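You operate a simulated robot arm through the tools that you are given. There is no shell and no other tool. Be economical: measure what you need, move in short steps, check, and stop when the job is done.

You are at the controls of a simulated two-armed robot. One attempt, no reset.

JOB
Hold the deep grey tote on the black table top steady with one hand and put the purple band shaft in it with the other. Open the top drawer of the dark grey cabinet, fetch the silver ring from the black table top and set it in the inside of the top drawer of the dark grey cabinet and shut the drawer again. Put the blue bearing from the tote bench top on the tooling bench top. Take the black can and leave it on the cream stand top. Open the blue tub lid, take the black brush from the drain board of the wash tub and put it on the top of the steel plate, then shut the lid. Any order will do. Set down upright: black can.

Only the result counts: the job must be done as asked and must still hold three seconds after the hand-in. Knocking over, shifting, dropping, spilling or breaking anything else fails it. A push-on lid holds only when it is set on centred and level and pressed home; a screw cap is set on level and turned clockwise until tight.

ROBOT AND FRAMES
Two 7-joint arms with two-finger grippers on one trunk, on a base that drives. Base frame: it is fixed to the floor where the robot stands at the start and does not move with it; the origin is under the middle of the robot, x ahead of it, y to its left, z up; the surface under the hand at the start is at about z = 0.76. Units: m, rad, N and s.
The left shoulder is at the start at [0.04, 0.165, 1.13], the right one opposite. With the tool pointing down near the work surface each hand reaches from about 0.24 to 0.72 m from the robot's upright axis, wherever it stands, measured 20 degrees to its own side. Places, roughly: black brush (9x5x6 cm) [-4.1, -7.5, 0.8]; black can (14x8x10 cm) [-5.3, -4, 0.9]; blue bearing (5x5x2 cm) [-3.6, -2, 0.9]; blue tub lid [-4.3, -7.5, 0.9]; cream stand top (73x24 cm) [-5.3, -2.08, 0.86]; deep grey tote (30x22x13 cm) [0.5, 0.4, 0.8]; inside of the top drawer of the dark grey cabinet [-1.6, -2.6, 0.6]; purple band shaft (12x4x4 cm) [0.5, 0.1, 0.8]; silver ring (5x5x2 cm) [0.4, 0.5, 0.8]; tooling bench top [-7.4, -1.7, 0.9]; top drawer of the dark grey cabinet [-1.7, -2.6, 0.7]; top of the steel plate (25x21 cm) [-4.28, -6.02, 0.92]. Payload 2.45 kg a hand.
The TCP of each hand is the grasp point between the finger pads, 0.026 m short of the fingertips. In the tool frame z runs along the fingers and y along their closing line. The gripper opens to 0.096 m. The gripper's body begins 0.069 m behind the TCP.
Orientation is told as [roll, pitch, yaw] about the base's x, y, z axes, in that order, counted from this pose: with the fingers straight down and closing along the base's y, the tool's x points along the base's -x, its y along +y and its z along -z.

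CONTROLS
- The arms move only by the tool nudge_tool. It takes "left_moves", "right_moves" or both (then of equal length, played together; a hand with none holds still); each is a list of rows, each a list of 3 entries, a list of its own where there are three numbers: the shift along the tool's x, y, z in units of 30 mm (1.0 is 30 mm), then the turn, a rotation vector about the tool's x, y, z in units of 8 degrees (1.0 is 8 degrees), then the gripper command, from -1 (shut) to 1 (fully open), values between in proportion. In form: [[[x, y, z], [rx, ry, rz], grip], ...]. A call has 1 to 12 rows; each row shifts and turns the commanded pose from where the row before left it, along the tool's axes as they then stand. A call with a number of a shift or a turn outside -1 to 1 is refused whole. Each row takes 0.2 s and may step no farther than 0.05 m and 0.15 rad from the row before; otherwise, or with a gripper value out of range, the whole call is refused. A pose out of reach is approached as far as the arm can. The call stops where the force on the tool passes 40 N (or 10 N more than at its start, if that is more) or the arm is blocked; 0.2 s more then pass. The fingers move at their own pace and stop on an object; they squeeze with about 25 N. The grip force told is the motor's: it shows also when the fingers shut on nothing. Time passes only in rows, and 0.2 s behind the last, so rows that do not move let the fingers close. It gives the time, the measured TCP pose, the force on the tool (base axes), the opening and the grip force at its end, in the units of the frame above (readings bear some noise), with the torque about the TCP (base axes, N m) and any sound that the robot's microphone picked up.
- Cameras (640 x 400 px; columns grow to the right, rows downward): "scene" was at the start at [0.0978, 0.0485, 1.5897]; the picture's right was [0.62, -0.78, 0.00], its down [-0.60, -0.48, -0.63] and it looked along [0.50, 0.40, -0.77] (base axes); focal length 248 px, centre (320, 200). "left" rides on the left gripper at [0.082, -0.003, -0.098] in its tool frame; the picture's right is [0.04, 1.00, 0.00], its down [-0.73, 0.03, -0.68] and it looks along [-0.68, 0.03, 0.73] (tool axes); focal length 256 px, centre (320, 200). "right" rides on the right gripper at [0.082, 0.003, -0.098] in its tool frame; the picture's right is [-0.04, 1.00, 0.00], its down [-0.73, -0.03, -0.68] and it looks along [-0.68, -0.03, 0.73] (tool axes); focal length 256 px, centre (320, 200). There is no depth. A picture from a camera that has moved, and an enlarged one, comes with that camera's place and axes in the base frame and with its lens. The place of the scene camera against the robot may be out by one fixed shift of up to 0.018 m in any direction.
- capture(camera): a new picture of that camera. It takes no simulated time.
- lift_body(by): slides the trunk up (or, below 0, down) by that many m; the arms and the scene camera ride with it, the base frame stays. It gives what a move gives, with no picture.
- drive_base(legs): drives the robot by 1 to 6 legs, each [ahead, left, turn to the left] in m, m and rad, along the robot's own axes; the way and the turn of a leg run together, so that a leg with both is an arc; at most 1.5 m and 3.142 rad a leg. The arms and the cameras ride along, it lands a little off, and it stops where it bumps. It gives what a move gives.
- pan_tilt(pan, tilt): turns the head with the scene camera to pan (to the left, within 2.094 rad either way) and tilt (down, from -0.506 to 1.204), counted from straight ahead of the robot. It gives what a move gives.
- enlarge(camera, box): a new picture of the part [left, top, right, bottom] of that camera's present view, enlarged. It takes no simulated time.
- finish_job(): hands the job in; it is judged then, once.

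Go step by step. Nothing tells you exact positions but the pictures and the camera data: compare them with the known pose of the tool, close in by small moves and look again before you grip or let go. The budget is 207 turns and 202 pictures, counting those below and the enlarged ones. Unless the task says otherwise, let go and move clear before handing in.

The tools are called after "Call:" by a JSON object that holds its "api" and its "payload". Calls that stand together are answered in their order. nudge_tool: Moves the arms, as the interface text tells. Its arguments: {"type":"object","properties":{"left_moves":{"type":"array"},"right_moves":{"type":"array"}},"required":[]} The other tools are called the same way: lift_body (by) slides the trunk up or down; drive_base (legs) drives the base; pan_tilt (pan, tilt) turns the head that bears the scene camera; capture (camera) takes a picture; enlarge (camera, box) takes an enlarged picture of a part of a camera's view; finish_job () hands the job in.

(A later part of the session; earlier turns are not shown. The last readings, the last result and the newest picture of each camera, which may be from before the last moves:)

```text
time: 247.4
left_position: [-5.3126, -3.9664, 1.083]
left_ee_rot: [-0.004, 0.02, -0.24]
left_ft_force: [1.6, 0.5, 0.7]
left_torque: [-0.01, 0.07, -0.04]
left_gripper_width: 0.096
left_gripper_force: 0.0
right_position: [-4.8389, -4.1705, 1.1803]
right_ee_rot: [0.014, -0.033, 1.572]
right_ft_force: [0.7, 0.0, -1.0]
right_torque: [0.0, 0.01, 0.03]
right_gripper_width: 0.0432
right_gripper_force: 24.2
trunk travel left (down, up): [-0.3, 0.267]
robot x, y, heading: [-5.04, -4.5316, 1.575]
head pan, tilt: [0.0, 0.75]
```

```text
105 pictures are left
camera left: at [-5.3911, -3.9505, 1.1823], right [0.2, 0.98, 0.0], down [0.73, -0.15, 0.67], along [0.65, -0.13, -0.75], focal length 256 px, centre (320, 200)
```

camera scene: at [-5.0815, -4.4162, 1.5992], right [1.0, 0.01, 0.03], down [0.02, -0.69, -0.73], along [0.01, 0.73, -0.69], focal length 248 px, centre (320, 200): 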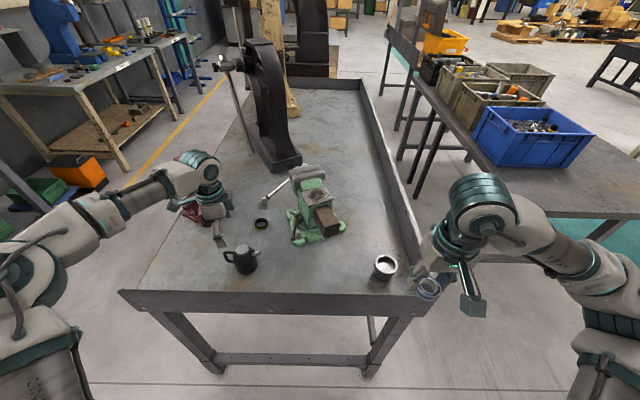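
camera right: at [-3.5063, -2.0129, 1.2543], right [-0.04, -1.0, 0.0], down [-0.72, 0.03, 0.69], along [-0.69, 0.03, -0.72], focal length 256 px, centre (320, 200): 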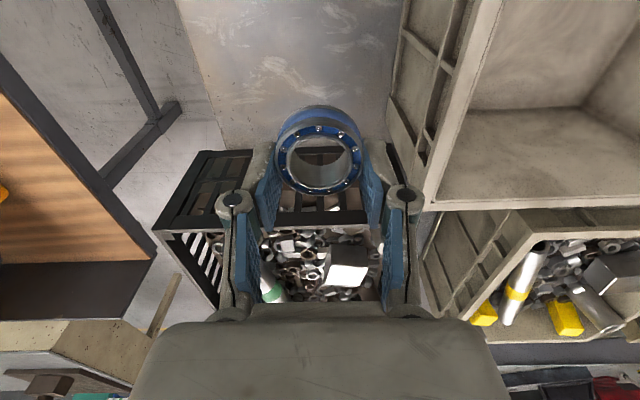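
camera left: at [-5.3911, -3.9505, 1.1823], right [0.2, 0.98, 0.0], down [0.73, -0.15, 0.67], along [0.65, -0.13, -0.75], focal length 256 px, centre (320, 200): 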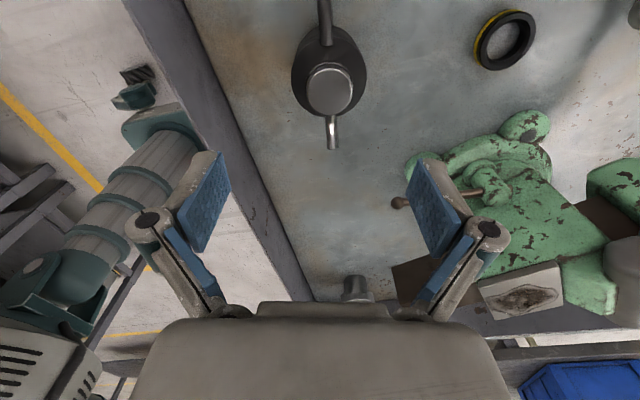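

Well aligned. Small centring correction and descent to z≈0.96, then check.

Call:
{"api": "nudge_tool", "payload": {"left_moves": [[[0.29, 0.29, 0], [0, -0.14, 0], 1], [[0, 0, 0.7], [0, 0, 0], 1], [[0, 0, 0.7], [0, 0, 0], 1], [[0, 0, 0.7], [0, 0, 0], 1], [[0, 0, 0.7], [0, 0, 0], 1], [[0, 0, 0.7], [0, 0, 0], 1], [[0, 0, 0.5], [0, 0, 0], 1]]}}

Call:
{"api": "capture", "payload": {"camera": "left"}}

```text
time: 249.2
left_position: [-5.3107, -3.9591, 0.969]
left_ee_rot: [-0.001, 0.016, -0.238]
left_ft_force: [1.2, -0.2, 0.8]
left_torque: [0.0, 0.16, 0.01]
left_gripper_width: 0.0958
left_gripper_force: 0.0
right_position: [-4.827, -4.1776, 1.1786]
right_ee_rot: [0.028, -0.038, 1.571]
right_ft_force: [1.0, -0.6, -1.5]
right_torque: [0.02, 0.09, 0.04]
right_gripper_width: 0.0427
right_gripper_force: 24.8
trunk travel left (down, up): [-0.3, 0.267]
robot x, y, heading: [-5.0441, -4.5343, 1.578]
head pan, tilt: [0.0, 0.75]
stopped in row 7 (left hand): the arm was blocked; the commanded pose is now the measured one
```

```text
104 pictures are left
camera left: at [-5.3905, -3.9448, 1.0695], right [0.19, 0.98, 0.0], down [0.73, -0.14, 0.67], along [0.66, -0.13, -0.74], focal length 256 px, centre (320, 200)
```

left: 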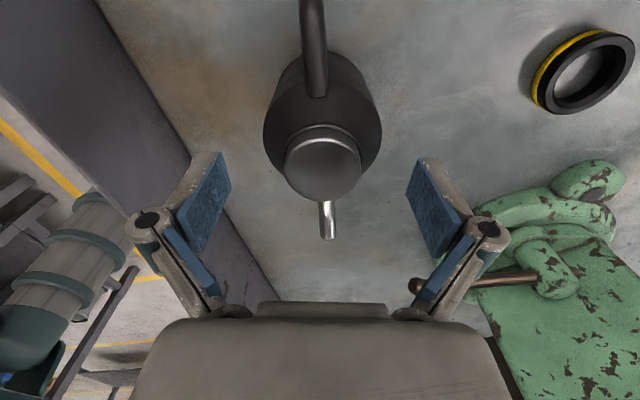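

Blocked again with no tool force; I'll see what the arm may be touching.

Call:
{"api": "pan_tilt", "payload": {"pan": 0.5, "tilt": 0.75}}

Call:
{"api": "capture", "payload": {"camera": "scene"}}

```text
time: 250.1
left_position: [-5.3035, -3.958, 0.97]
left_ee_rot: [-0.003, 0.02, -0.236]
left_ft_force: [1.1, 0.6, 0.9]
left_torque: [-0.02, 0.13, -0.01]
left_gripper_width: 0.0964
left_gripper_force: 0.1
right_position: [-4.8188, -4.1748, 1.1777]
right_ee_rot: [0.036, -0.035, 1.573]
right_ft_force: [1.2, 0.2, -0.5]
right_torque: [0.03, 0.12, -0.03]
right_gripper_width: 0.0427
right_gripper_force: 24.6
trunk travel left (down, up): [-0.3, 0.267]
robot x, y, heading: [-5.0386, -4.5298, 1.577]
head pan, tilt: [0.499, 0.75]
```

```text
103 pictures are left
camera scene: at [-5.0545, -4.4267, 1.6004], right [0.88, 0.48, -0.01], down [0.32, -0.6, -0.73], along [-0.36, 0.64, -0.68], focal length 248 px, centre (320, 200)
```

scene: 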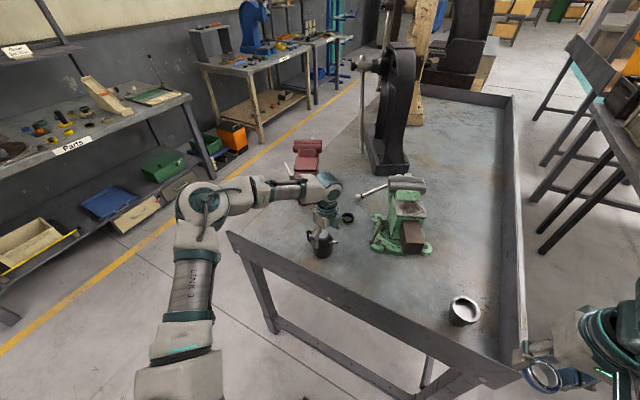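

Nothing appears to touch; likely tracking lag. Continuing gently.

Call:
{"api": "nudge_tool", "payload": {"left_moves": [[[0.2, 0.1, 0], [0, -0.14, 0], 1], [[0, 0, 0.3], [0, 0, 0], 1], [[0, 0, 0.3], [0, 0, 0], 1], [[0, 0, 0.3], [0, 0, 0], 1], [[0, 0, 0.3], [0, 0, 0], 1], [[0, 0, 0.3], [0, 0, 0], 1]]}}

Call:
{"api": "capture", "payload": {"camera": "left"}}

```text
time: 251.7
left_position: [-5.3482, -3.9581, 0.9206]
left_ee_rot: [0.004, -0.025, -0.227]
left_ft_force: [-0.4, 0.3, 0.6]
left_torque: [0.04, -0.01, -0.04]
left_gripper_width: 0.0957
left_gripper_force: 0.0
right_position: [-4.8636, -4.1804, 1.1847]
right_ee_rot: [0.009, -0.04, 1.581]
right_ft_force: [0.2, -0.5, -1.1]
right_torque: [0.03, 0.03, -0.01]
right_gripper_width: 0.0432
right_gripper_force: 24.8
trunk travel left (down, up): [-0.3, 0.267]
robot x, y, heading: [-5.0564, -4.5294, 1.582]
head pan, tilt: [0.499, 0.75]
stopped in row 6 (left hand): the arm was blocked; the commanded pose is now the measured one
```

```text
102 pictures are left
camera left: at [-5.431, -3.9444, 1.0161], right [0.19, 0.98, 0.0], down [0.7, -0.14, 0.7], along [0.69, -0.13, -0.72], focal length 256 px, centre (320, 200)
```

left: 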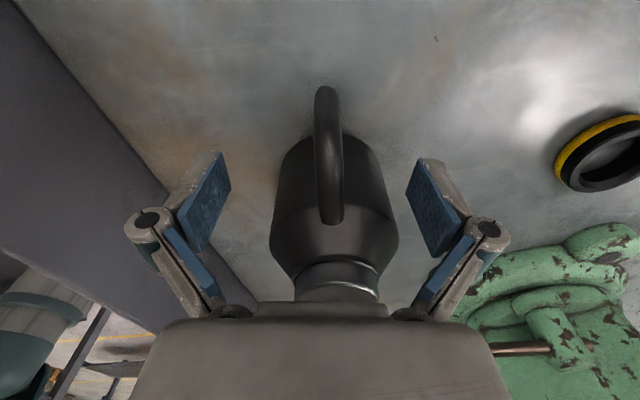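

The robot is rocking sideways. I'll pause for a second to let it settle and re-read.

Call:
{"api": "nudge_tool", "payload": {"left_moves": [[[0, 0, 0], [0, 0, 0], 1], [[0, 0, 0], [0, 0, 0], 1], [[0, 0, 0], [0, 0, 0], 1], [[0, 0, 0], [0, 0, 0], 1], [[0, 0, 0], [0, 0, 0], 1], [[0, 0, 0], [0, 0, 0], 1]]}}

Call:
{"api": "capture", "payload": {"camera": "left"}}

```text
time: 253.1
left_position: [-5.3557, -3.9585, 0.9185]
left_ee_rot: [0.006, -0.029, -0.224]
left_ft_force: [-0.9, -0.2, -0.5]
left_torque: [-0.01, -0.06, 0.01]
left_gripper_width: 0.096
left_gripper_force: 0.0
right_position: [-4.8707, -4.179, 1.1846]
right_ee_rot: [0.003, -0.038, 1.585]
right_ft_force: [0.1, 0.3, -1.0]
right_torque: [0.05, -0.04, -0.01]
right_gripper_width: 0.0431
right_gripper_force: 25.4
trunk travel left (down, up): [-0.3, 0.267]
robot x, y, heading: [-5.0556, -4.5287, 1.579]
head pan, tilt: [0.499, 0.75]
```

```text
101 pictures are left
camera left: at [-5.4391, -3.9438, 1.0136], right [0.18, 0.98, 0.0], down [0.7, -0.13, 0.7], along [0.69, -0.13, -0.71], focal length 256 px, centre (320, 200)
```

left: 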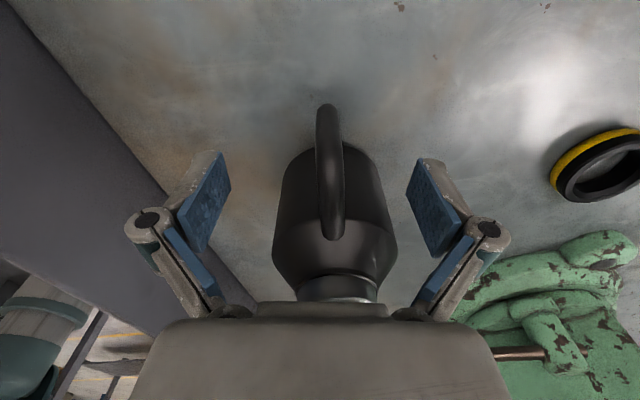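

It's leaning steadily or oscillating slowly; I'll wait once more to tell which.

Call:
{"api": "nudge_tool", "payload": {"left_moves": [[[0, 0, 0], [0, 0, 0], 1], [[0, 0, 0], [0, 0, 0], 1], [[0, 0, 0], [0, 0, 0], 1], [[0, 0, 0], [0, 0, 0], 1], [[0, 0, 0], [0, 0, 0], 1], [[0, 0, 0], [0, 0, 0], 1], [[0, 0, 0], [0, 0, 0], 1], [[0, 0, 0], [0, 0, 0], 1]]}}

Call:
{"api": "pan_tilt", "payload": {"pan": 0.5, "tilt": 1.1}}

Call:
{"api": "capture", "payload": {"camera": "scene"}}

```text
time: 254.9
left_position: [-5.3576, -3.9581, 0.918]
left_ee_rot: [0.005, -0.029, -0.223]
left_ft_force: [-0.7, 0.4, -0.4]
left_torque: [-0.01, -0.08, -0.01]
left_gripper_width: 0.0959
left_gripper_force: 0.0
right_position: [-4.8731, -4.179, 1.185]
right_ee_rot: [0.001, -0.041, 1.584]
right_ft_force: [0.4, -0.6, -1.2]
right_torque: [0.0, -0.05, -0.02]
right_gripper_width: 0.043
right_gripper_force: 24.6
trunk travel left (down, up): [-0.3, 0.267]
robot x, y, heading: [-5.0551, -4.529, 1.575]
head pan, tilt: [0.499, 0.75]
```

```text
time: 255.8
left_position: [-5.3495, -3.9581, 0.9201]
left_ee_rot: [0.003, -0.026, -0.226]
left_ft_force: [0.2, 0.3, 0.6]
left_torque: [-0.01, 0.0, 0.02]
left_gripper_width: 0.0961
left_gripper_force: 0.0
right_position: [-4.8634, -4.1784, 1.1832]
right_ee_rot: [0.009, -0.041, 1.584]
right_ft_force: [-1.0, -0.4, -1.3]
right_torque: [0.01, -0.05, -0.03]
right_gripper_width: 0.0431
right_gripper_force: 25.5
trunk travel left (down, up): [-0.3, 0.267]
robot x, y, heading: [-5.0567, -4.5282, 1.575]
head pan, tilt: [0.499, 1.1]
```

```text
100 pictures are left
camera scene: at [-5.0754, -4.4436, 1.5744], right [0.87, 0.48, -0.01], down [0.43, -0.78, -0.45], along [-0.22, 0.39, -0.89], focal length 248 px, centre (320, 200)
```

scene: 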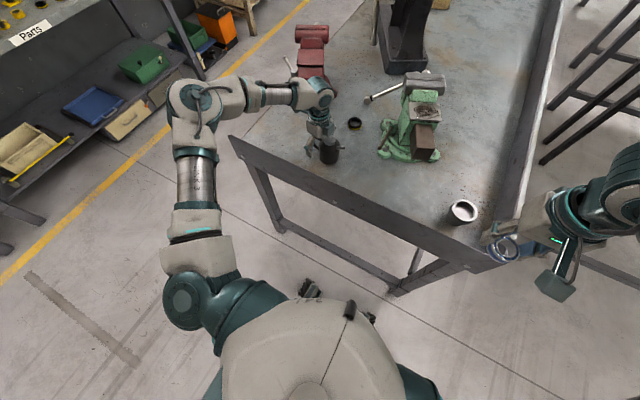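

The can hasn't moved. I'll shift the hand +x by about 3.5 cm in small steps to centre on the can.

Call:
{"api": "nudge_tool", "payload": {"left_moves": [[[-0.4, 0.09, 0], [0, 0.2, 0], 1], [[-0.4, 0.09, 0], [0, 0, 0], 1], [[-0.35, 0.09, 0], [0, 0, 0], 1], [[0, 0, 0], [0, 0, 0], 1], [[0, 0, 0], [0, 0, 0], 1]]}}

Call:
{"api": "capture", "payload": {"camera": "left"}}

```text
time: 257.0
left_position: [-5.3212, -3.958, 0.9186]
left_ee_rot: [0.006, -0.005, -0.225]
left_ft_force: [-1.2, 0.4, 0.3]
left_torque: [0.01, -0.04, 0.0]
left_gripper_width: 0.0961
left_gripper_force: 0.1
right_position: [-4.8737, -4.1784, 1.1847]
right_ee_rot: [0.001, -0.04, 1.586]
right_ft_force: [-0.1, -0.6, -0.7]
right_torque: [0.02, -0.01, 0.01]
right_gripper_width: 0.0429
right_gripper_force: 25.6
trunk travel left (down, up): [-0.3, 0.267]
robot x, y, heading: [-5.0554, -4.534, 1.577]
head pan, tilt: [0.499, 1.1]
```

```text
99 pictures are left
camera left: at [-5.4033, -3.9444, 1.015], right [0.18, 0.98, 0.01], down [0.72, -0.14, 0.68], along [0.67, -0.12, -0.73], focal length 256 px, centre (320, 200)
```

left: 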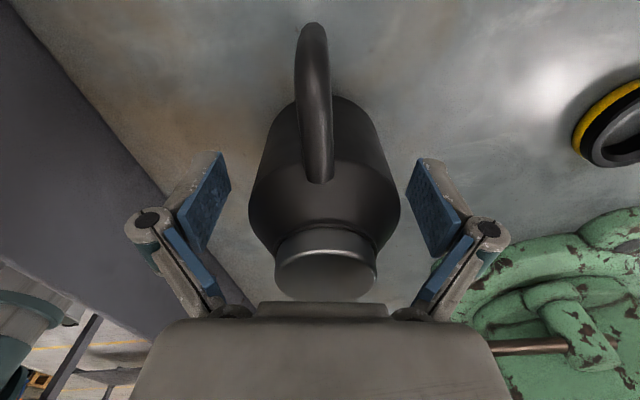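

Centred. Lowering 1 cm more and closing gently.

Call:
{"api": "nudge_tool", "payload": {"left_moves": [[[-0.1, 0, 0.2], [0, 0, 0], 1], [[0, 0, 0.2], [0, 0, 0], 1], [[0, 0, 0], [0, 0, 0], 0.6], [[0, 0, 0], [0, 0, 0], 0.4], [[0, 0, 0], [0, 0, 0], 0.2], [[0, 0, 0], [0, 0, 0], 0], [[0, 0, 0], [0, 0, 0], -1], [[0, 0, 0], [0, 0, 0], -1]]}}

Call:
{"api": "capture", "payload": {"camera": "left"}}

```text
time: 258.8
left_position: [-5.316, -3.9576, 0.9063]
left_ee_rot: [0.004, -0.002, -0.226]
left_ft_force: [-0.1, -0.5, -3.2]
left_torque: [0.03, -0.03, -0.01]
left_gripper_width: 0.0689
left_gripper_force: 24.6
right_position: [-4.8699, -4.179, 1.1852]
right_ee_rot: [0.003, -0.04, 1.582]
right_ft_force: [0.2, -0.9, -1.2]
right_torque: [0.02, 0.0, -0.02]
right_gripper_width: 0.043
right_gripper_force: 25.1
trunk travel left (down, up): [-0.3, 0.267]
robot x, y, heading: [-5.0557, -4.5316, 1.575]
head pan, tilt: [0.499, 1.1]
```

```text
98 pictures are left
camera left: at [-5.3965, -3.9449, 1.0038], right [0.18, 0.98, 0.0], down [0.72, -0.14, 0.68], along [0.67, -0.12, -0.73], focal length 256 px, centre (320, 200)
```

left: 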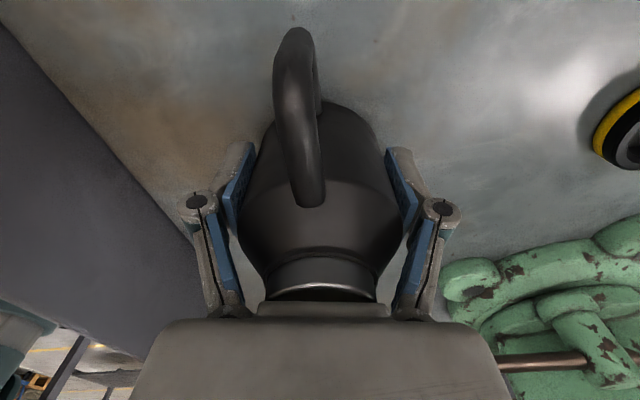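

Gripped at 69 mm. Lifting straight up.

Call:
{"api": "nudge_tool", "payload": {"left_moves": [[[0, 0, -0.5], [0, 0, 0], -1], [[0, 0, -0.8], [0, 0, 0], -1], [[0, 0, -0.8], [0, 0, 0], -1], [[0, 0, -0.8], [0, 0, 0], -1], [[0, 0, -0.8], [0, 0, 0], -1], [[0, 0, -0.8], [0, 0, 0], -1], [[0, 0, -0.8], [0, 0, 0], -1], [[0, 0, -0.8], [0, 0, 0], -1], [[0, 0, -0.8], [0, 0, 0], -1], [[0, 0, -0.8], [0, 0, 0], -1]]}}

Call:
{"api": "capture", "payload": {"camera": "left"}}

```text
time: 261.0
left_position: [-5.2951, -3.9596, 1.1428]
left_ee_rot: [-0.001, 0.012, -0.229]
left_ft_force: [0.4, 0.3, -2.9]
left_torque: [0.0, 0.07, -0.03]
left_gripper_width: 0.0688
left_gripper_force: 25.2
right_position: [-4.8492, -4.179, 1.1825]
right_ee_rot: [0.019, -0.037, 1.58]
right_ft_force: [0.0, -0.1, -1.3]
right_torque: [-0.02, 0.03, -0.01]
right_gripper_width: 0.0429
right_gripper_force: 25.1
trunk travel left (down, up): [-0.3, 0.267]
robot x, y, heading: [-5.0537, -4.5312, 1.579]
head pan, tilt: [0.499, 1.1]
```

```text
97 pictures are left
camera left: at [-5.375, -3.9455, 1.2408], right [0.19, 0.98, 0.0], down [0.73, -0.14, 0.67], along [0.66, -0.12, -0.74], focal length 256 px, centre (320, 200)
```

left: 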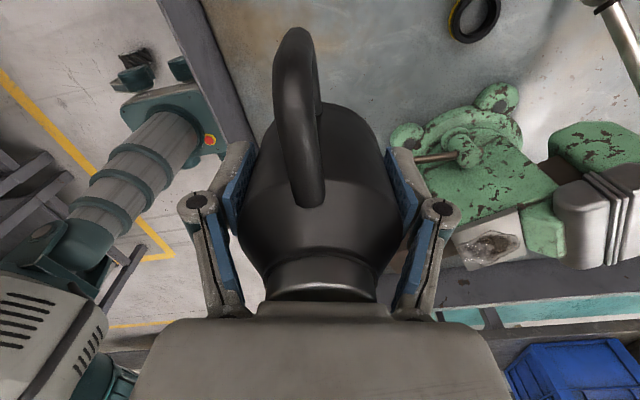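

Can lifted upright. Backing off and looking up the west aisle toward the stand and tooling bench.

Call:
{"api": "drive_base", "payload": {"legs": [[-0.4, 0, 0], [0, 0.75, 0]]}}

Call:
{"api": "pan_tilt", "payload": {"pan": 0.1, "tilt": 0.4}}

Call:
{"api": "capture", "payload": {"camera": "scene"}}

```text
time: 267.1
left_position: [-6.0225, -4.3644, 1.1457]
left_ee_rot: [0.001, 0.025, -0.234]
left_ft_force: [3.0, 0.7, -3.0]
left_torque: [0.01, 0.17, -0.02]
left_gripper_width: 0.0685
left_gripper_force: 25.0
right_position: [-5.578, -4.5852, 1.179]
right_ee_rot: [0.033, -0.039, 1.575]
right_ft_force: [1.3, -0.3, -1.3]
right_torque: [-0.02, 0.08, 0.01]
right_gripper_width: 0.0426
right_gripper_force: 25.3
trunk travel left (down, up): [-0.3, 0.267]
robot x, y, heading: [-5.796, -4.9364, 1.577]
head pan, tilt: [0.499, 1.1]
```

```text
time: 268.2
left_position: [-6.0509, -4.368, 1.1413]
left_ee_rot: [0.007, 0.002, -0.234]
left_ft_force: [-0.8, -0.5, -3.4]
left_torque: [0.01, -0.02, 0.03]
left_gripper_width: 0.0683
left_gripper_force: 25.2
right_position: [-5.6086, -4.5895, 1.186]
right_ee_rot: [0.008, -0.041, 1.576]
right_ft_force: [0.0, -0.3, -0.1]
right_torque: [0.0, -0.05, -0.01]
right_gripper_width: 0.0426
right_gripper_force: 24.8
trunk travel left (down, up): [-0.3, 0.267]
robot x, y, heading: [-5.7987, -4.9376, 1.574]
head pan, tilt: [0.099, 0.4]
```

```text
96 pictures are left
camera scene: at [-5.794, -4.8119, 1.6308], right [0.99, 0.1, -0.01], down [0.03, -0.39, -0.92], along [-0.1, 0.91, -0.39], focal length 248 px, centre (320, 200)
```

scene: 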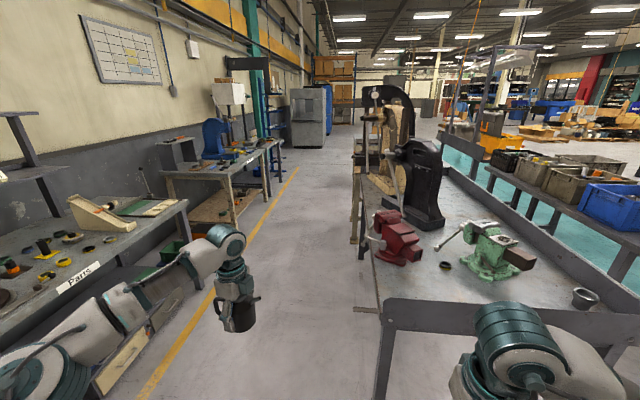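

The aisle is clear. Driving up it to about (−6.25, −2.5).

Call:
{"api": "drive_base", "payload": {"legs": [[0, 0.43, 0], [1.3, 0, 0], [1.1, 0, 0]]}}

Call:
{"api": "pan_tilt", "payload": {"pan": -0.8, "tilt": 0.5}}

Call:
{"api": "capture", "payload": {"camera": "scene"}}

Call:
{"api": "pan_tilt", "payload": {"pan": 0.9, "tilt": 0.5}}

Call:
{"api": "capture", "payload": {"camera": "scene"}}

```text
time: 282.2
left_position: [-6.4418, -1.9773, 1.1514]
left_ee_rot: [0.003, 0.033, -0.237]
left_ft_force: [1.4, 0.0, -2.9]
left_torque: [-0.02, 0.17, -0.03]
left_gripper_width: 0.0684
left_gripper_force: 24.6
right_position: [-5.9967, -2.1961, 1.1807]
right_ee_rot: [0.036, -0.044, 1.573]
right_ft_force: [0.8, 0.4, -0.8]
right_torque: [-0.02, 0.11, -0.03]
right_gripper_width: 0.0427
right_gripper_force: 25.2
trunk travel left (down, up): [-0.3, 0.267]
robot x, y, heading: [-6.2208, -2.5406, 1.578]
head pan, tilt: [0.099, 0.4]
```

```text
time: 283.4
left_position: [-6.4566, -1.978, 1.1494]
left_ee_rot: [0.005, 0.022, -0.238]
left_ft_force: [-1.2, 0.2, -2.5]
left_torque: [-0.02, 0.0, 0.01]
left_gripper_width: 0.0684
left_gripper_force: 25.4
right_position: [-6.0121, -2.1986, 1.1826]
right_ee_rot: [0.023, -0.045, 1.571]
right_ft_force: [0.0, -0.5, -1.0]
right_torque: [0.02, 0.0, 0.01]
right_gripper_width: 0.0427
right_gripper_force: 25.5
trunk travel left (down, up): [-0.3, 0.267]
robot x, y, heading: [-6.2236, -2.5422, 1.575]
head pan, tilt: [-0.799, 0.499]
```

```text
95 pictures are left
camera scene: at [-6.1241, -2.4455, 1.6201], right [0.7, -0.71, -0.01], down [-0.36, -0.34, -0.87], along [0.62, 0.61, -0.49], focal length 248 px, centre (320, 200)
```

scene: 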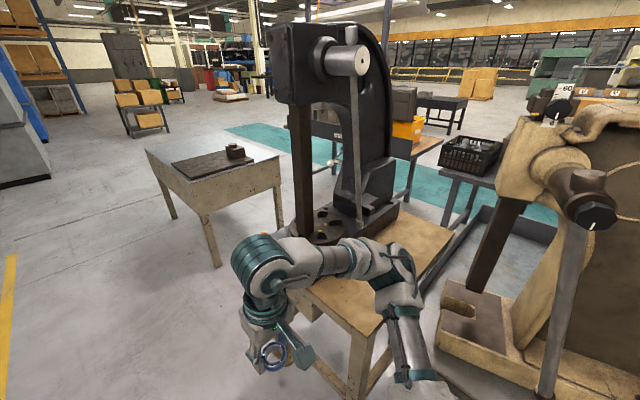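

```text
time: 285.1
left_position: [-6.4376, -1.9774, 1.1517]
left_ee_rot: [0.006, 0.034, -0.241]
left_ft_force: [0.5, -0.3, -2.9]
left_torque: [0.03, 0.1, -0.01]
left_gripper_width: 0.0686
left_gripper_force: 24.5
right_position: [-5.9945, -2.1987, 1.1804]
right_ee_rot: [0.036, -0.044, 1.57]
right_ft_force: [0.9, 0.5, -1.0]
right_torque: [-0.01, 0.05, 0.02]
right_gripper_width: 0.0427
right_gripper_force: 25.2
trunk travel left (down, up): [-0.3, 0.267]
robot x, y, heading: [-6.2205, -2.5456, 1.574]
head pan, tilt: [0.901, 0.499]
```

```text
94 pictures are left
camera scene: at [-6.2404, -2.4533, 1.6233], right [0.62, 0.79, -0.02], down [0.35, -0.3, -0.89], along [-0.7, 0.54, -0.46], focal length 248 px, centre (320, 200)
```

scene: 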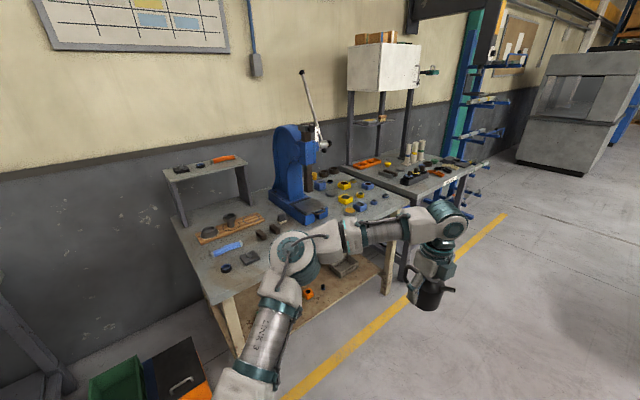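

The cream stand's free strip is at y −2.2…−1.96, x −5.68…−5.0, in front of the black press. The tooling bench is opposite. Bearing first: advance a bit and turn to face −x.

Call:
{"api": "drive_base", "payload": {"legs": [[0.6, -0.1, 0], [0, 0, 1.567]]}}

Call:
{"api": "pan_tilt", "payload": {"pan": 0, "tilt": 0.7}}

Call:
{"api": "capture", "payload": {"camera": "scene"}}

```text
time: 292.3
left_position: [-6.694, -2.1566, 1.1506]
left_ee_rot: [0.008, 0.025, 1.319]
left_ft_force: [-0.2, 0.9, -3.4]
left_torque: [-0.06, 0.0, -0.01]
left_gripper_width: 0.0683
left_gripper_force: 24.7
right_position: [-6.4683, -1.7165, 1.1832]
right_ee_rot: [0.028, -0.043, 3.13]
right_ft_force: [0.2, 0.8, -1.1]
right_torque: [-0.01, 0.0, 0.01]
right_gripper_width: 0.0428
right_gripper_force: 25.4
trunk travel left (down, up): [-0.3, 0.267]
robot x, y, heading: [-6.1249, -1.935, 3.14]
head pan, tilt: [0.901, 0.499]
```

```text
time: 293.5
left_position: [-6.6904, -2.1616, 1.1514]
left_ee_rot: [0.012, 0.023, 1.318]
left_ft_force: [-0.6, -0.2, -2.9]
left_torque: [0.01, -0.01, -0.01]
left_gripper_width: 0.0686
left_gripper_force: 24.8
right_position: [-6.4643, -1.7203, 1.1839]
right_ee_rot: [0.025, -0.047, 3.13]
right_ft_force: [-0.8, -0.5, -0.8]
right_torque: [-0.04, -0.01, 0.0]
right_gripper_width: 0.0427
right_gripper_force: 24.8
trunk travel left (down, up): [-0.3, 0.267]
robot x, y, heading: [-6.1268, -1.934, 3.138]
head pan, tilt: [0.0, 0.7]
```

```text
93 pictures are left
camera scene: at [-6.2443, -1.9327, 1.6041], right [0.01, 1.0, 0.0], down [0.65, -0.01, -0.76], along [-0.76, 0.0, -0.65], focal length 248 px, centre (320, 200)
```

scene: 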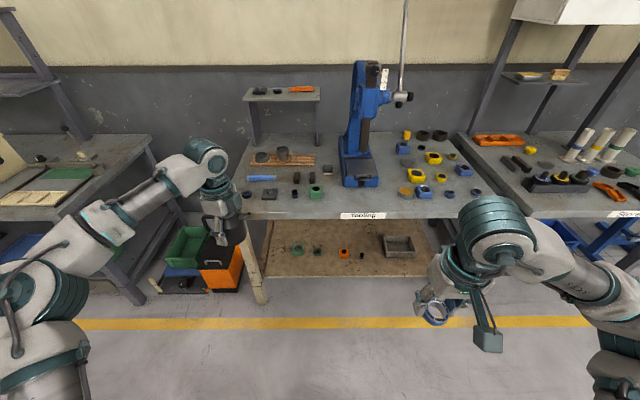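

The bench is labelled "Tooling". Zooming to find a free spot.

Call:
{"api": "enlarge", "payload": {"camera": "scene", "box": [230, 110, 490, 230]}}

```text
2.46 times, centred on (360, 170) of scene
camera zoom: at [-6.2443, -1.9327, 1.6041], right [0.01, 1.0, 0.0], down [0.65, -0.01, -0.76], along [-0.76, 0.0, -0.65], focal length 610 px, centre (222, 274)
```

zoom: 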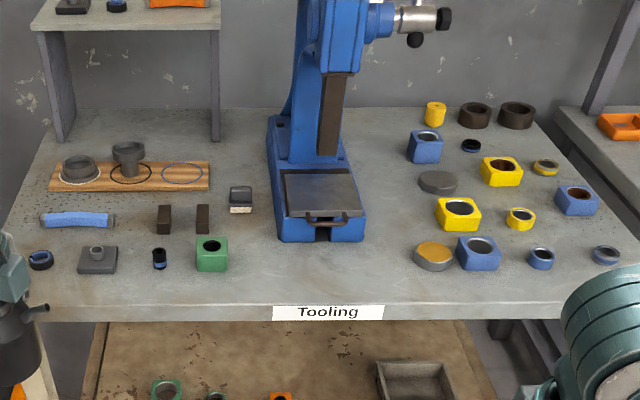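

A free strip lies in front of the blue press, to its right, around [−7.065, −1.64]. Driving in 0.3 m and bringing the bearing above it.

Call:
{"api": "drive_base", "payload": {"legs": [[0.3, 0, 0]]}}

Call:
{"api": "nudge_tool", "payload": {"right_moves": [[[-0.9, -0.27, 0.3], [0.15, 0.3, 0], -1], [[-0.9, -0.27, 0.3], [0, 0, 0], -1], [[-0.9, -0.27, 0.3], [0, 0, 0], -1], [[-0.9, -0.27, 0.3], [0, 0, 0], -1], [[-0.9, -0.27, 0.3], [0, 0, 0], -1], [[-0.9, -0.27, 0.3], [0, 0, 0], -1], [[-0.9, -0.27, 0.3], [0, 0, 0], -1], [[-0.9, -0.27, 0.3], [0, 0, 0], -1], [[-0.9, -0.27, 0.3], [0, 0, 0], -1], [[-0.9, -0.27, 0.3], [0, 0, 0], -1], [[-0.9, 0, 0.3], [0, 0, 0], -1]]}}

Call:
{"api": "capture", "payload": {"camera": "right"}}

Call:
{"api": "capture", "payload": {"camera": "scene"}}

```text
time: 295.6
left_position: [-6.9871, -2.1679, 1.1519]
left_ee_rot: [0.013, 0.018, 1.32]
left_ft_force: [-0.1, 0.0, -2.8]
left_torque: [0.0, 0.02, 0.0]
left_gripper_width: 0.0686
left_gripper_force: 24.9
right_position: [-6.7618, -1.7264, 1.1868]
right_ee_rot: [0.018, -0.048, 3.131]
right_ft_force: [0.2, -0.2, -2.4]
right_torque: [0.0, -0.01, 0.0]
right_gripper_width: 0.0428
right_gripper_force: 24.9
trunk travel left (down, up): [-0.3, 0.267]
robot x, y, heading: [-6.4236, -1.9342, 3.133]
head pan, tilt: [0.0, 0.7]
```

```text
time: 298.0
left_position: [-6.9868, -2.1629, 1.1523]
left_ee_rot: [0.014, 0.022, 1.32]
left_ft_force: [-0.2, 1.0, -3.0]
left_torque: [-0.01, -0.02, 0.01]
left_gripper_width: 0.0682
left_gripper_force: 24.9
right_position: [-7.057, -1.6381, 1.0893]
right_ee_rot: [0.001, -0.007, 3.131]
right_ft_force: [0.0, 0.1, -1.2]
right_torque: [-0.06, 0.02, 0.01]
right_gripper_width: 0.0428
right_gripper_force: 25.3
trunk travel left (down, up): [-0.3, 0.267]
robot x, y, heading: [-6.4219, -1.9391, 3.136]
head pan, tilt: [0.0, 0.7]
```

```text
91 pictures are left
camera right: at [-6.9751, -1.6428, 1.1891], right [-0.05, -1.0, 0.0], down [-0.73, 0.04, 0.68], along [-0.68, 0.03, -0.73], focal length 256 px, centre (320, 200)
```

right: 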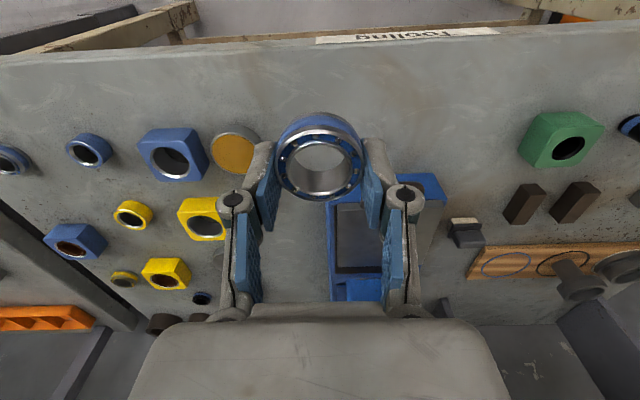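

```text
90 pictures are left
camera scene: at [-6.5449, -1.9395, 1.6038], right [0.01, 1.0, 0.0], down [0.65, 0.0, -0.76], along [-0.76, 0.01, -0.65], focal length 248 px, centre (320, 200)
```

scene: 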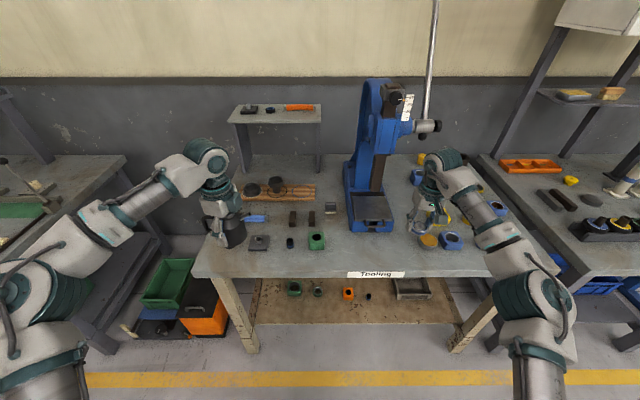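

The bench edge is at x≈−7.04, so I'll shift in to x≈−7.097 and descend.

Call:
{"api": "nudge_tool", "payload": {"right_moves": [[[-0.65, 0, 0], [0, 0, 0], -1], [[-0.65, 0, 0], [0, 0, 0], -1], [[0, 0, 0.8], [0, 0, 0], -1], [[0, 0, 0.8], [0, 0, 0], -1], [[0, 0, 0.8], [0, 0, 0], -1], [[0, 0, 0.8], [0, 0, 0], -1], [[0, 0, 0.8], [0, 0, 0], -1]]}}

Call:
{"api": "capture", "payload": {"camera": "right"}}

```text
time: 299.6
left_position: [-6.9858, -2.163, 1.1528]
left_ee_rot: [0.014, 0.02, 1.318]
left_ft_force: [-0.7, -0.1, -2.0]
left_torque: [0.0, -0.02, 0.01]
left_gripper_width: 0.0682
left_gripper_force: 25.2
right_position: [-7.0984, -1.6391, 0.9694]
right_ee_rot: [0.0, -0.009, 3.134]
right_ft_force: [0.1, -0.3, -0.5]
right_torque: [-0.01, 0.02, 0.0]
right_gripper_width: 0.0425
right_gripper_force: 24.4
trunk travel left (down, up): [-0.3, 0.267]
robot x, y, heading: [-6.4257, -1.9365, 3.136]
head pan, tilt: [0.0, 0.7]
```

```text
89 pictures are left
camera right: at [-7.0159, -1.6436, 1.0696], right [-0.05, -1.0, 0.0], down [-0.73, 0.04, 0.69], along [-0.68, 0.03, -0.73], focal length 256 px, centre (320, 200)
```

right: 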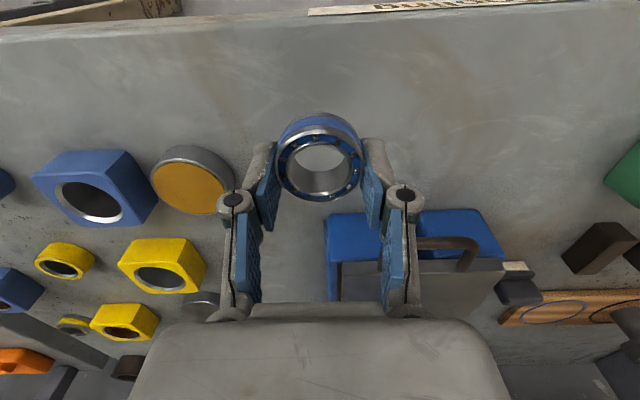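

Clear of neighbours. Lowering slowly to contact.

Call:
{"api": "nudge_tool", "payload": {"right_moves": [[[0, 0, 0.5], [0, 0, 0], -1], [[0, 0, 0.4], [0, 0, 0], -1], [[0, 0, 0.2], [0, 0, 0], -1], [[0, 0, 0.2], [0, 0, 0], -1], [[0, 0, 0.2], [0, 0, 0], -1], [[0, 0, 0.2], [0, 0, 0], -1], [[0, 0, 0], [0, 0, 0], -1]]}}

```text
time: 301.2
left_position: [-6.9854, -2.1647, 1.1533]
left_ee_rot: [0.014, 0.02, 1.319]
left_ft_force: [0.5, -0.2, -2.0]
left_torque: [-0.03, -0.02, 0.01]
left_gripper_width: 0.0683
left_gripper_force: 25.1
right_position: [-7.0989, -1.6392, 0.9195]
right_ee_rot: [-0.001, -0.008, 3.134]
right_ft_force: [0.1, 0.2, -1.3]
right_torque: [-0.01, 0.02, 0.01]
right_gripper_width: 0.0427
right_gripper_force: 24.5
trunk travel left (down, up): [-0.3, 0.267]
robot x, y, heading: [-6.43, -1.9352, 3.137]
head pan, tilt: [0.0, 0.7]
```

Call:
{"api": "nudge_tool", "payload": {"right_moves": [[[0, 0, 0.15], [0, 0, 0], -1], [[0, 0, 0.15], [0, 0, 0], -1], [[0, 0, 0.15], [0, 0, 0], -1], [[0, 0, 0.15], [0, 0, 0], -1], [[0, 0, 0], [0, 0, 0], -1]]}}

```text
time: 302.4
left_position: [-6.9839, -2.1629, 1.1523]
left_ee_rot: [0.016, 0.021, 1.319]
left_ft_force: [-0.1, 0.0, -2.2]
left_torque: [0.01, 0.0, 0.01]
left_gripper_width: 0.0685
left_gripper_force: 25.5
right_position: [-7.0977, -1.6383, 0.901]
right_ee_rot: [-0.001, -0.007, 3.134]
right_ft_force: [-0.3, 0.1, -0.6]
right_torque: [-0.02, 0.01, -0.02]
right_gripper_width: 0.0427
right_gripper_force: 25.3
trunk travel left (down, up): [-0.3, 0.267]
robot x, y, heading: [-6.4218, -1.9365, 3.135]
head pan, tilt: [0.0, 0.7]
```

No contact yet at 0.901; continuing a few millimetres at a time.

Call:
{"api": "nudge_tool", "payload": {"right_moves": [[[0, 0, 0.1], [0, 0, 0], -1], [[0, 0, 0.1], [0, 0, 0], -1], [[0, 0, 0.1], [0, 0, 0], -1], [[0, 0, 0.1], [0, 0, 0], -1], [[0, 0, 0], [0, 0, 0], -1]]}}

Call:
{"api": "capture", "payload": {"camera": "right"}}

```text
time: 303.6
left_position: [-6.983, -2.1639, 1.1536]
left_ee_rot: [0.017, 0.021, 1.32]
left_ft_force: [-0.5, -0.4, -2.3]
left_torque: [-0.02, 0.0, 0.03]
left_gripper_width: 0.0681
left_gripper_force: 24.3
right_position: [-7.0989, -1.6372, 0.8943]
right_ee_rot: [-0.001, -0.017, 3.131]
right_ft_force: [-7.6, 6.2, 29.9]
right_torque: [0.2, -0.14, 0.18]
right_gripper_width: 0.0425
right_gripper_force: 24.9
trunk travel left (down, up): [-0.3, 0.267]
robot x, y, heading: [-6.4245, -1.9362, 3.134]
head pan, tilt: [0.0, 0.7]
```

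```text
88 pictures are left
camera right: at [-7.0142, -1.6424, 0.9936], right [-0.05, -1.0, 0.0], down [-0.72, 0.04, 0.69], along [-0.69, 0.03, -0.72], focal length 256 px, centre (320, 200)
```

right: 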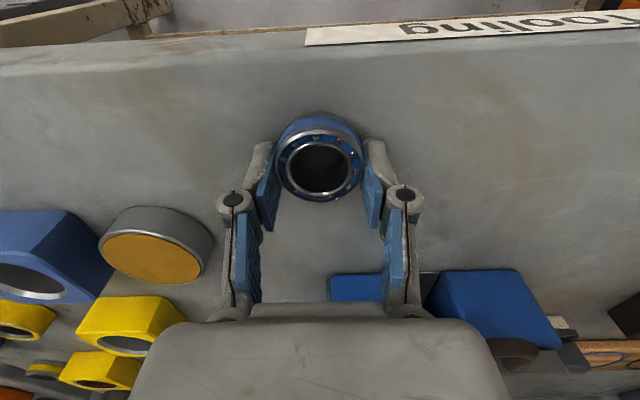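

Bearing is down on the bench. Releasing and rising.

Call:
{"api": "nudge_tool", "payload": {"right_moves": [[[0, 0, -0.1], [0, 0, 0], 0.1], [[0, 0, 0], [0, 0, 0], 0.35], [[0, 0, 0], [0, 0, 0], 0.35], [[0, 0, -0.5], [0, 0, 0], 0.35], [[0, 0, -0.9], [0, 0, 0], 0.35], [[0, 0, -0.9], [0, 0, 0], 0.35], [[0, 0, -0.9], [0, 0, 0], 0.35], [[0, 0, -0.9], [0, 0, 0], 0.35], [[0, 0, -0.9], [0, 0, 0], 0.35], [[0, 0, -0.9], [0, 0, 0], 0.35], [[0, 0, -0.9], [0, 0, 0], 0.35], [[0, 0, -0.9], [0, 0, 0], 0.35]]}}

Call:
{"api": "nudge_tool", "payload": {"right_moves": [[[0, 0, -0.5], [0, 0, 0], 0], [[0.9, 0.1, -0.2], [0, 0, 0], 0], [[0.9, 0.1, 0], [0, 0, 0], 0], [[0.9, 0.1, 0], [0, 0, 0], 0], [[0.9, 0.1, 0], [0, 0, 0], 0], [[0.9, 0.1, 0], [0, 0, 0], 0], [[0.9, 0.1, 0], [0, 0, 0], 0], [[0.9, 0.1, 0], [0, 0, 0], 0], [[0.9, 0.1, 0], [0, 0, 0], 0], [[0.9, 0.1, 0], [0, 0, 0], 0], [[0.9, 0.1, 0], [0, 0, 0], 0], [[0.9, 0, 0], [0, 0, 0], 0]]}}

Call:
{"api": "capture", "payload": {"camera": "scene"}}

```text
time: 306.2
left_position: [-6.9828, -2.1647, 1.1543]
left_ee_rot: [0.016, 0.021, 1.32]
left_ft_force: [0.8, 0.2, -2.6]
left_torque: [0.01, 0.02, 0.03]
left_gripper_width: 0.0683
left_gripper_force: 24.5
right_position: [-7.0892, -1.6338, 1.123]
right_ee_rot: [0.0, -0.01, 3.133]
right_ft_force: [-0.6, 0.2, 0.4]
right_torque: [-0.01, 0.0, -0.02]
right_gripper_width: 0.0646
right_gripper_force: 0.1
right hand out of reach, approached as far as the arm can: row 12
trunk travel left (down, up): [-0.3, 0.267]
robot x, y, heading: [-6.4247, -1.9353, 3.135]
head pan, tilt: [0.0, 0.7]
```

```text
time: 308.8
left_position: [-6.9842, -2.1631, 1.154]
left_ee_rot: [0.017, 0.023, 1.32]
left_ft_force: [0.3, -0.6, -2.1]
left_torque: [-0.01, -0.01, -0.01]
left_gripper_width: 0.0681
left_gripper_force: 25.1
right_position: [-6.7842, -1.663, 1.1376]
right_ee_rot: [0.002, -0.008, 3.13]
right_ft_force: [0.1, 0.3, 0.5]
right_torque: [0.03, 0.03, -0.03]
right_gripper_width: 0.0481
right_gripper_force: 0.1
right hand out of reach, approached as far as the arm can: row 1
trunk travel left (down, up): [-0.3, 0.267]
robot x, y, heading: [-6.4228, -1.9356, 3.138]
head pan, tilt: [0.0, 0.7]
```

```text
87 pictures are left
camera scene: at [-6.54, -1.9381, 1.6043], right [0.01, 1.0, 0.0], down [0.65, 0.0, -0.76], along [-0.76, 0.0, -0.65], focal length 248 px, centre (320, 200)
```

scene: 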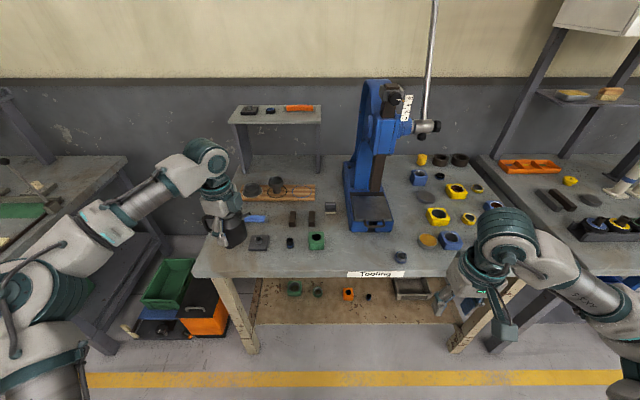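

The bearing rests on the tooling bench. Now for the can: retract the right hand a little, shift to (−6.3, −2.48), and turn right to face +x.

Call:
{"api": "nudge_tool", "payload": {"right_moves": [[[0.8, 0, 0], [0, 0, 0], 0], [[0.8, 0, 0], [0, 0, 0], 0], [[0.6, 0, 0], [0, 0, 0], 0]]}}

Call:
{"api": "drive_base", "payload": {"legs": [[-0.13, 0, 0], [0, 0.54, 0], [0, 0, -3.1415]]}}

Call:
{"api": "pan_tilt", "payload": {"pan": 0.2, "tilt": 0.7}}

Call:
{"api": "capture", "payload": {"camera": "scene"}}

```text
time: 309.6
left_position: [-6.9853, -2.1623, 1.1541]
left_ee_rot: [0.013, 0.023, 1.318]
left_ft_force: [-1.7, -0.1, -2.8]
left_torque: [-0.02, 0.01, 0.0]
left_gripper_width: 0.0684
left_gripper_force: 24.9
right_position: [-6.7206, -1.6639, 1.1375]
right_ee_rot: [0.001, -0.011, 3.133]
right_ft_force: [-1.0, 0.3, 0.0]
right_torque: [-0.03, 0.02, -0.01]
right_gripper_width: 0.0481
right_gripper_force: 0.0
trunk travel left (down, up): [-0.3, 0.267]
robot x, y, heading: [-6.4263, -1.9354, 3.136]
head pan, tilt: [0.0, 0.7]
```

```text
time: 320.9
left_position: [-5.7432, -2.2447, 1.1532]
left_ee_rot: [0.015, 0.023, -1.805]
left_ft_force: [-0.1, 0.0, -3.5]
left_torque: [-0.05, 0.0, -0.02]
left_gripper_width: 0.0682
left_gripper_force: 25.3
right_position: [-6.0004, -2.7463, 1.1369]
right_ee_rot: [0.002, -0.009, 0.008]
right_ft_force: [-0.3, -1.5, 0.5]
right_torque: [0.03, 0.01, 0.01]
right_gripper_width: 0.0477
right_gripper_force: 0.0
trunk travel left (down, up): [-0.3, 0.267]
robot x, y, heading: [-6.2993, -2.4779, 0.011]
head pan, tilt: [0.0, 0.7]
```

```text
time: 321.6
left_position: [-5.747, -2.2488, 1.1555]
left_ee_rot: [0.017, 0.026, -1.804]
left_ft_force: [0.1, -1.1, -2.6]
left_torque: [0.11, 0.01, 0.02]
left_gripper_width: 0.0686
left_gripper_force: 24.9
right_position: [-6.003, -2.7515, 1.1373]
right_ee_rot: [0.004, -0.014, 0.007]
right_ft_force: [-0.5, -0.4, 0.0]
right_torque: [0.05, -0.03, 0.01]
right_gripper_width: 0.0478
right_gripper_force: 0.0
trunk travel left (down, up): [-0.3, 0.267]
robot x, y, heading: [-6.3006, -2.4809, 0.012]
head pan, tilt: [0.201, 0.7]
```

```text
86 pictures are left
camera scene: at [-6.1768, -2.4793, 1.6042], right [0.21, -0.98, -0.01], down [-0.63, -0.13, -0.76], along [0.75, 0.17, -0.65], focal length 248 px, centre (320, 200)
```

scene: 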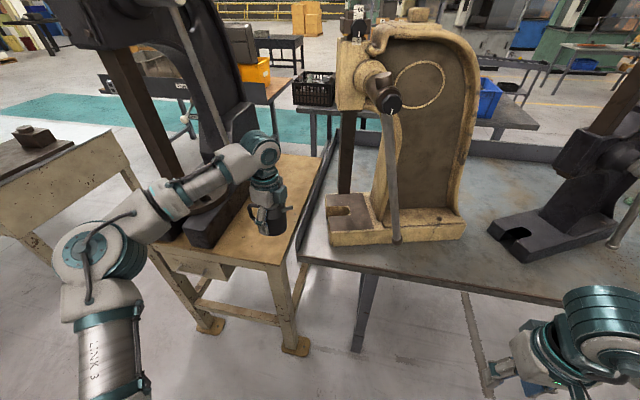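

The stand's free strip is y −2.245…−1.93 from x −5.686. I'll drive to put the can over about [−5.58, −2.13].

Call:
{"api": "drive_base", "payload": {"legs": [[0.165, 0.115, -0.011]]}}

Call:
{"api": "capture", "payload": {"camera": "left"}}

Call:
{"api": "capture", "payload": {"camera": "scene"}}

```text
time: 323.2
left_position: [-5.5799, -2.1317, 1.1566]
left_ee_rot: [0.019, 0.021, -1.816]
left_ft_force: [0.6, 0.3, -3.5]
left_torque: [0.03, 0.02, -0.01]
left_gripper_width: 0.0682
left_gripper_force: 25.2
right_position: [-5.8408, -2.6343, 1.138]
right_ee_rot: [0.002, -0.013, -0.002]
right_ft_force: [0.0, -0.8, -0.1]
right_torque: [0.03, 0.05, 0.04]
right_gripper_width: 0.0481
right_gripper_force: 0.0
trunk travel left (down, up): [-0.3, 0.267]
robot x, y, heading: [-6.1323, -2.3644, -0.0]
head pan, tilt: [0.201, 0.7]
```

```text
85 pictures are left
camera left: at [-5.5663, -2.0563, 1.255], right [0.98, -0.2, 0.02], down [-0.16, -0.73, 0.66], along [-0.12, -0.65, -0.75], focal length 256 px, centre (320, 200)
```

left: 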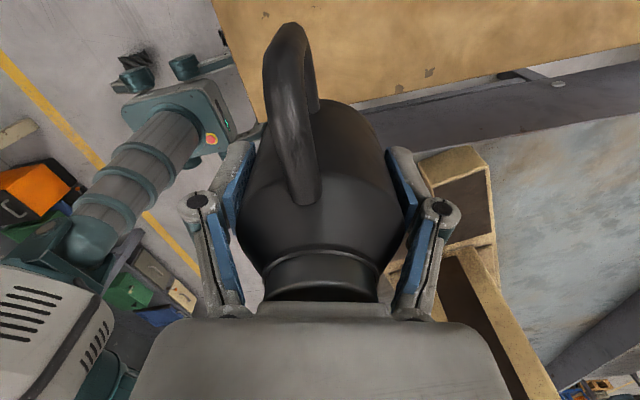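

```text
84 pictures are left
camera scene: at [-6.013, -2.3587, 1.6044], right [0.2, -0.98, -0.01], down [-0.63, -0.13, -0.76], along [0.75, 0.16, -0.65], focal length 248 px, centre (320, 200)
```

scene: 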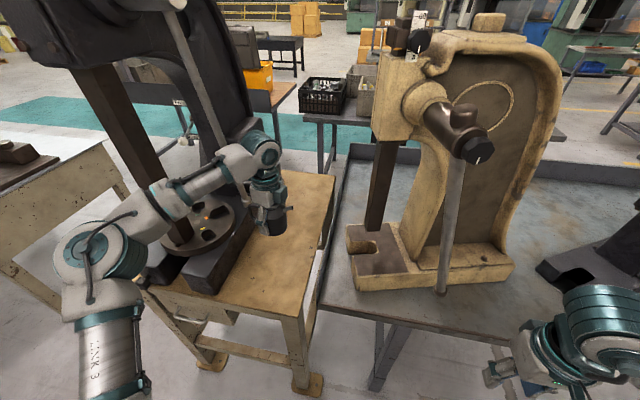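

The can is over clear tan surface with margins. Levelling and descending.

Call:
{"api": "nudge_tool", "payload": {"left_moves": [[[0, 0, 0.3], [0.1, -0.15, 0], -1], [[0, 0, 0.7], [0, 0, 0], -1], [[0, 0, 0.7], [0, 0, 0], -1], [[0, 0, 0.7], [0, 0, 0], -1], [[0, 0, 0.7], [0, 0, 0], -1], [[0, 0, 0.7], [0, 0, 0], -1], [[0, 0, 0.7], [0, 0, 0], -1], [[0, 0, 0.7], [0, 0, 0], -1], [[0, 0, 0.7], [0, 0, 0], -1], [[0, 0, 0.7], [0, 0, 0], -1]]}}

Call:
{"api": "capture", "payload": {"camera": "left"}}

Call:
{"api": "capture", "payload": {"camera": "scene"}}

```text
time: 325.4
left_position: [-5.5795, -2.1289, 0.9572]
left_ee_rot: [0.007, -0.002, -1.816]
left_ft_force: [-0.2, -0.4, -2.7]
left_torque: [0.01, 0.01, 0.0]
left_gripper_width: 0.0685
left_gripper_force: 24.4
right_position: [-5.842, -2.6284, 1.1387]
right_ee_rot: [-0.004, -0.014, -0.002]
right_ft_force: [-0.8, -0.6, -0.6]
right_torque: [0.01, 0.0, 0.02]
right_gripper_width: 0.048
right_gripper_force: 0.1
trunk travel left (down, up): [-0.3, 0.267]
robot x, y, heading: [-6.1357, -2.3624, 0.002]
head pan, tilt: [0.201, 0.7]
```

```text
83 pictures are left
camera left: at [-5.5641, -2.0497, 1.0544], right [0.98, -0.2, 0.01], down [-0.15, -0.72, 0.68], along [-0.13, -0.67, -0.73], focal length 256 px, centre (320, 200)
```

left: 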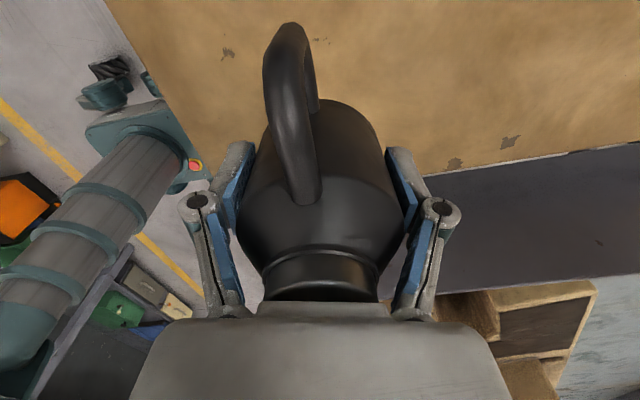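

```text
82 pictures are left
camera scene: at [-6.0107, -2.3515, 1.6041], right [0.2, -0.98, 0.0], down [-0.63, -0.13, -0.76], along [0.75, 0.15, -0.65], focal length 248 px, centre (320, 200)
```

scene: 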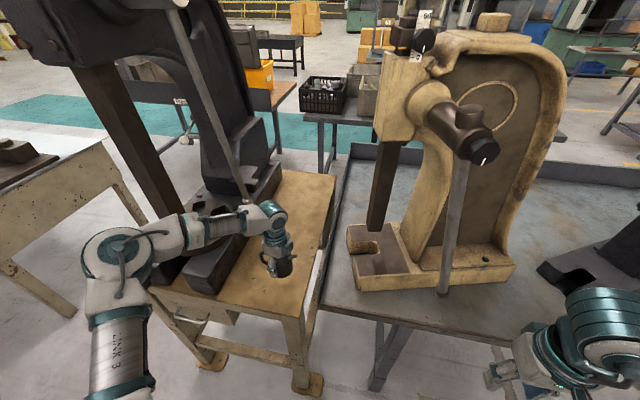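

Still clear. Lowering slowly until the can touches down.

Call:
{"api": "nudge_tool", "payload": {"left_moves": [[[0, 0, 0.4], [0, 0, 0], -1], [[0, 0, 0.4], [0, 0, 0], -1], [[0, 0, 0.3], [0, 0, 0], -1], [[0, 0, 0.15], [0, 0, 0], -1], [[0, 0, 0.1], [0, 0, 0], -1], [[0, 0, 0.1], [0, 0, 0], -1], [[0, 0, 0], [0, 0, 0], -1]]}}

```text
time: 327.0
left_position: [-5.5802, -2.1292, 0.9146]
left_ee_rot: [0.005, -0.001, -1.814]
left_ft_force: [0.9, -0.2, -2.6]
left_torque: [-0.03, 0.02, -0.01]
left_gripper_width: 0.0683
left_gripper_force: 25.5
right_position: [-5.8436, -2.6281, 1.1388]
right_ee_rot: [-0.003, -0.014, -0.001]
right_ft_force: [-0.8, -0.3, 0.1]
right_torque: [0.0, -0.04, 0.01]
right_gripper_width: 0.0479
right_gripper_force: 0.1
trunk travel left (down, up): [-0.3, 0.267]
robot x, y, heading: [-6.1343, -2.3611, 0.002]
head pan, tilt: [0.201, 0.7]
```

Call:
{"api": "nudge_tool", "payload": {"left_moves": [[[0, 0, 0.1], [0, 0, 0], -1], [[0, 0, 0.1], [0, 0, 0], -1], [[0, 0, 0.1], [0, 0, 0], -1], [[0, 0, 0], [0, 0, 0], -1]]}}

```text
time: 328.0
left_position: [-5.5793, -2.1298, 0.9047]
left_ee_rot: [0.008, -0.002, -1.815]
left_ft_force: [-0.1, 0.6, -2.9]
left_torque: [-0.02, 0.01, -0.02]
left_gripper_width: 0.0685
left_gripper_force: 25.2
right_position: [-5.8433, -2.6298, 1.1395]
right_ee_rot: [-0.003, -0.015, -0.001]
right_ft_force: [-0.9, 0.5, 1.3]
right_torque: [-0.03, 0.01, 0.0]
right_gripper_width: 0.0479
right_gripper_force: 0.0
trunk travel left (down, up): [-0.3, 0.267]
robot x, y, heading: [-6.1324, -2.3638, 0.001]
head pan, tilt: [0.201, 0.7]
```

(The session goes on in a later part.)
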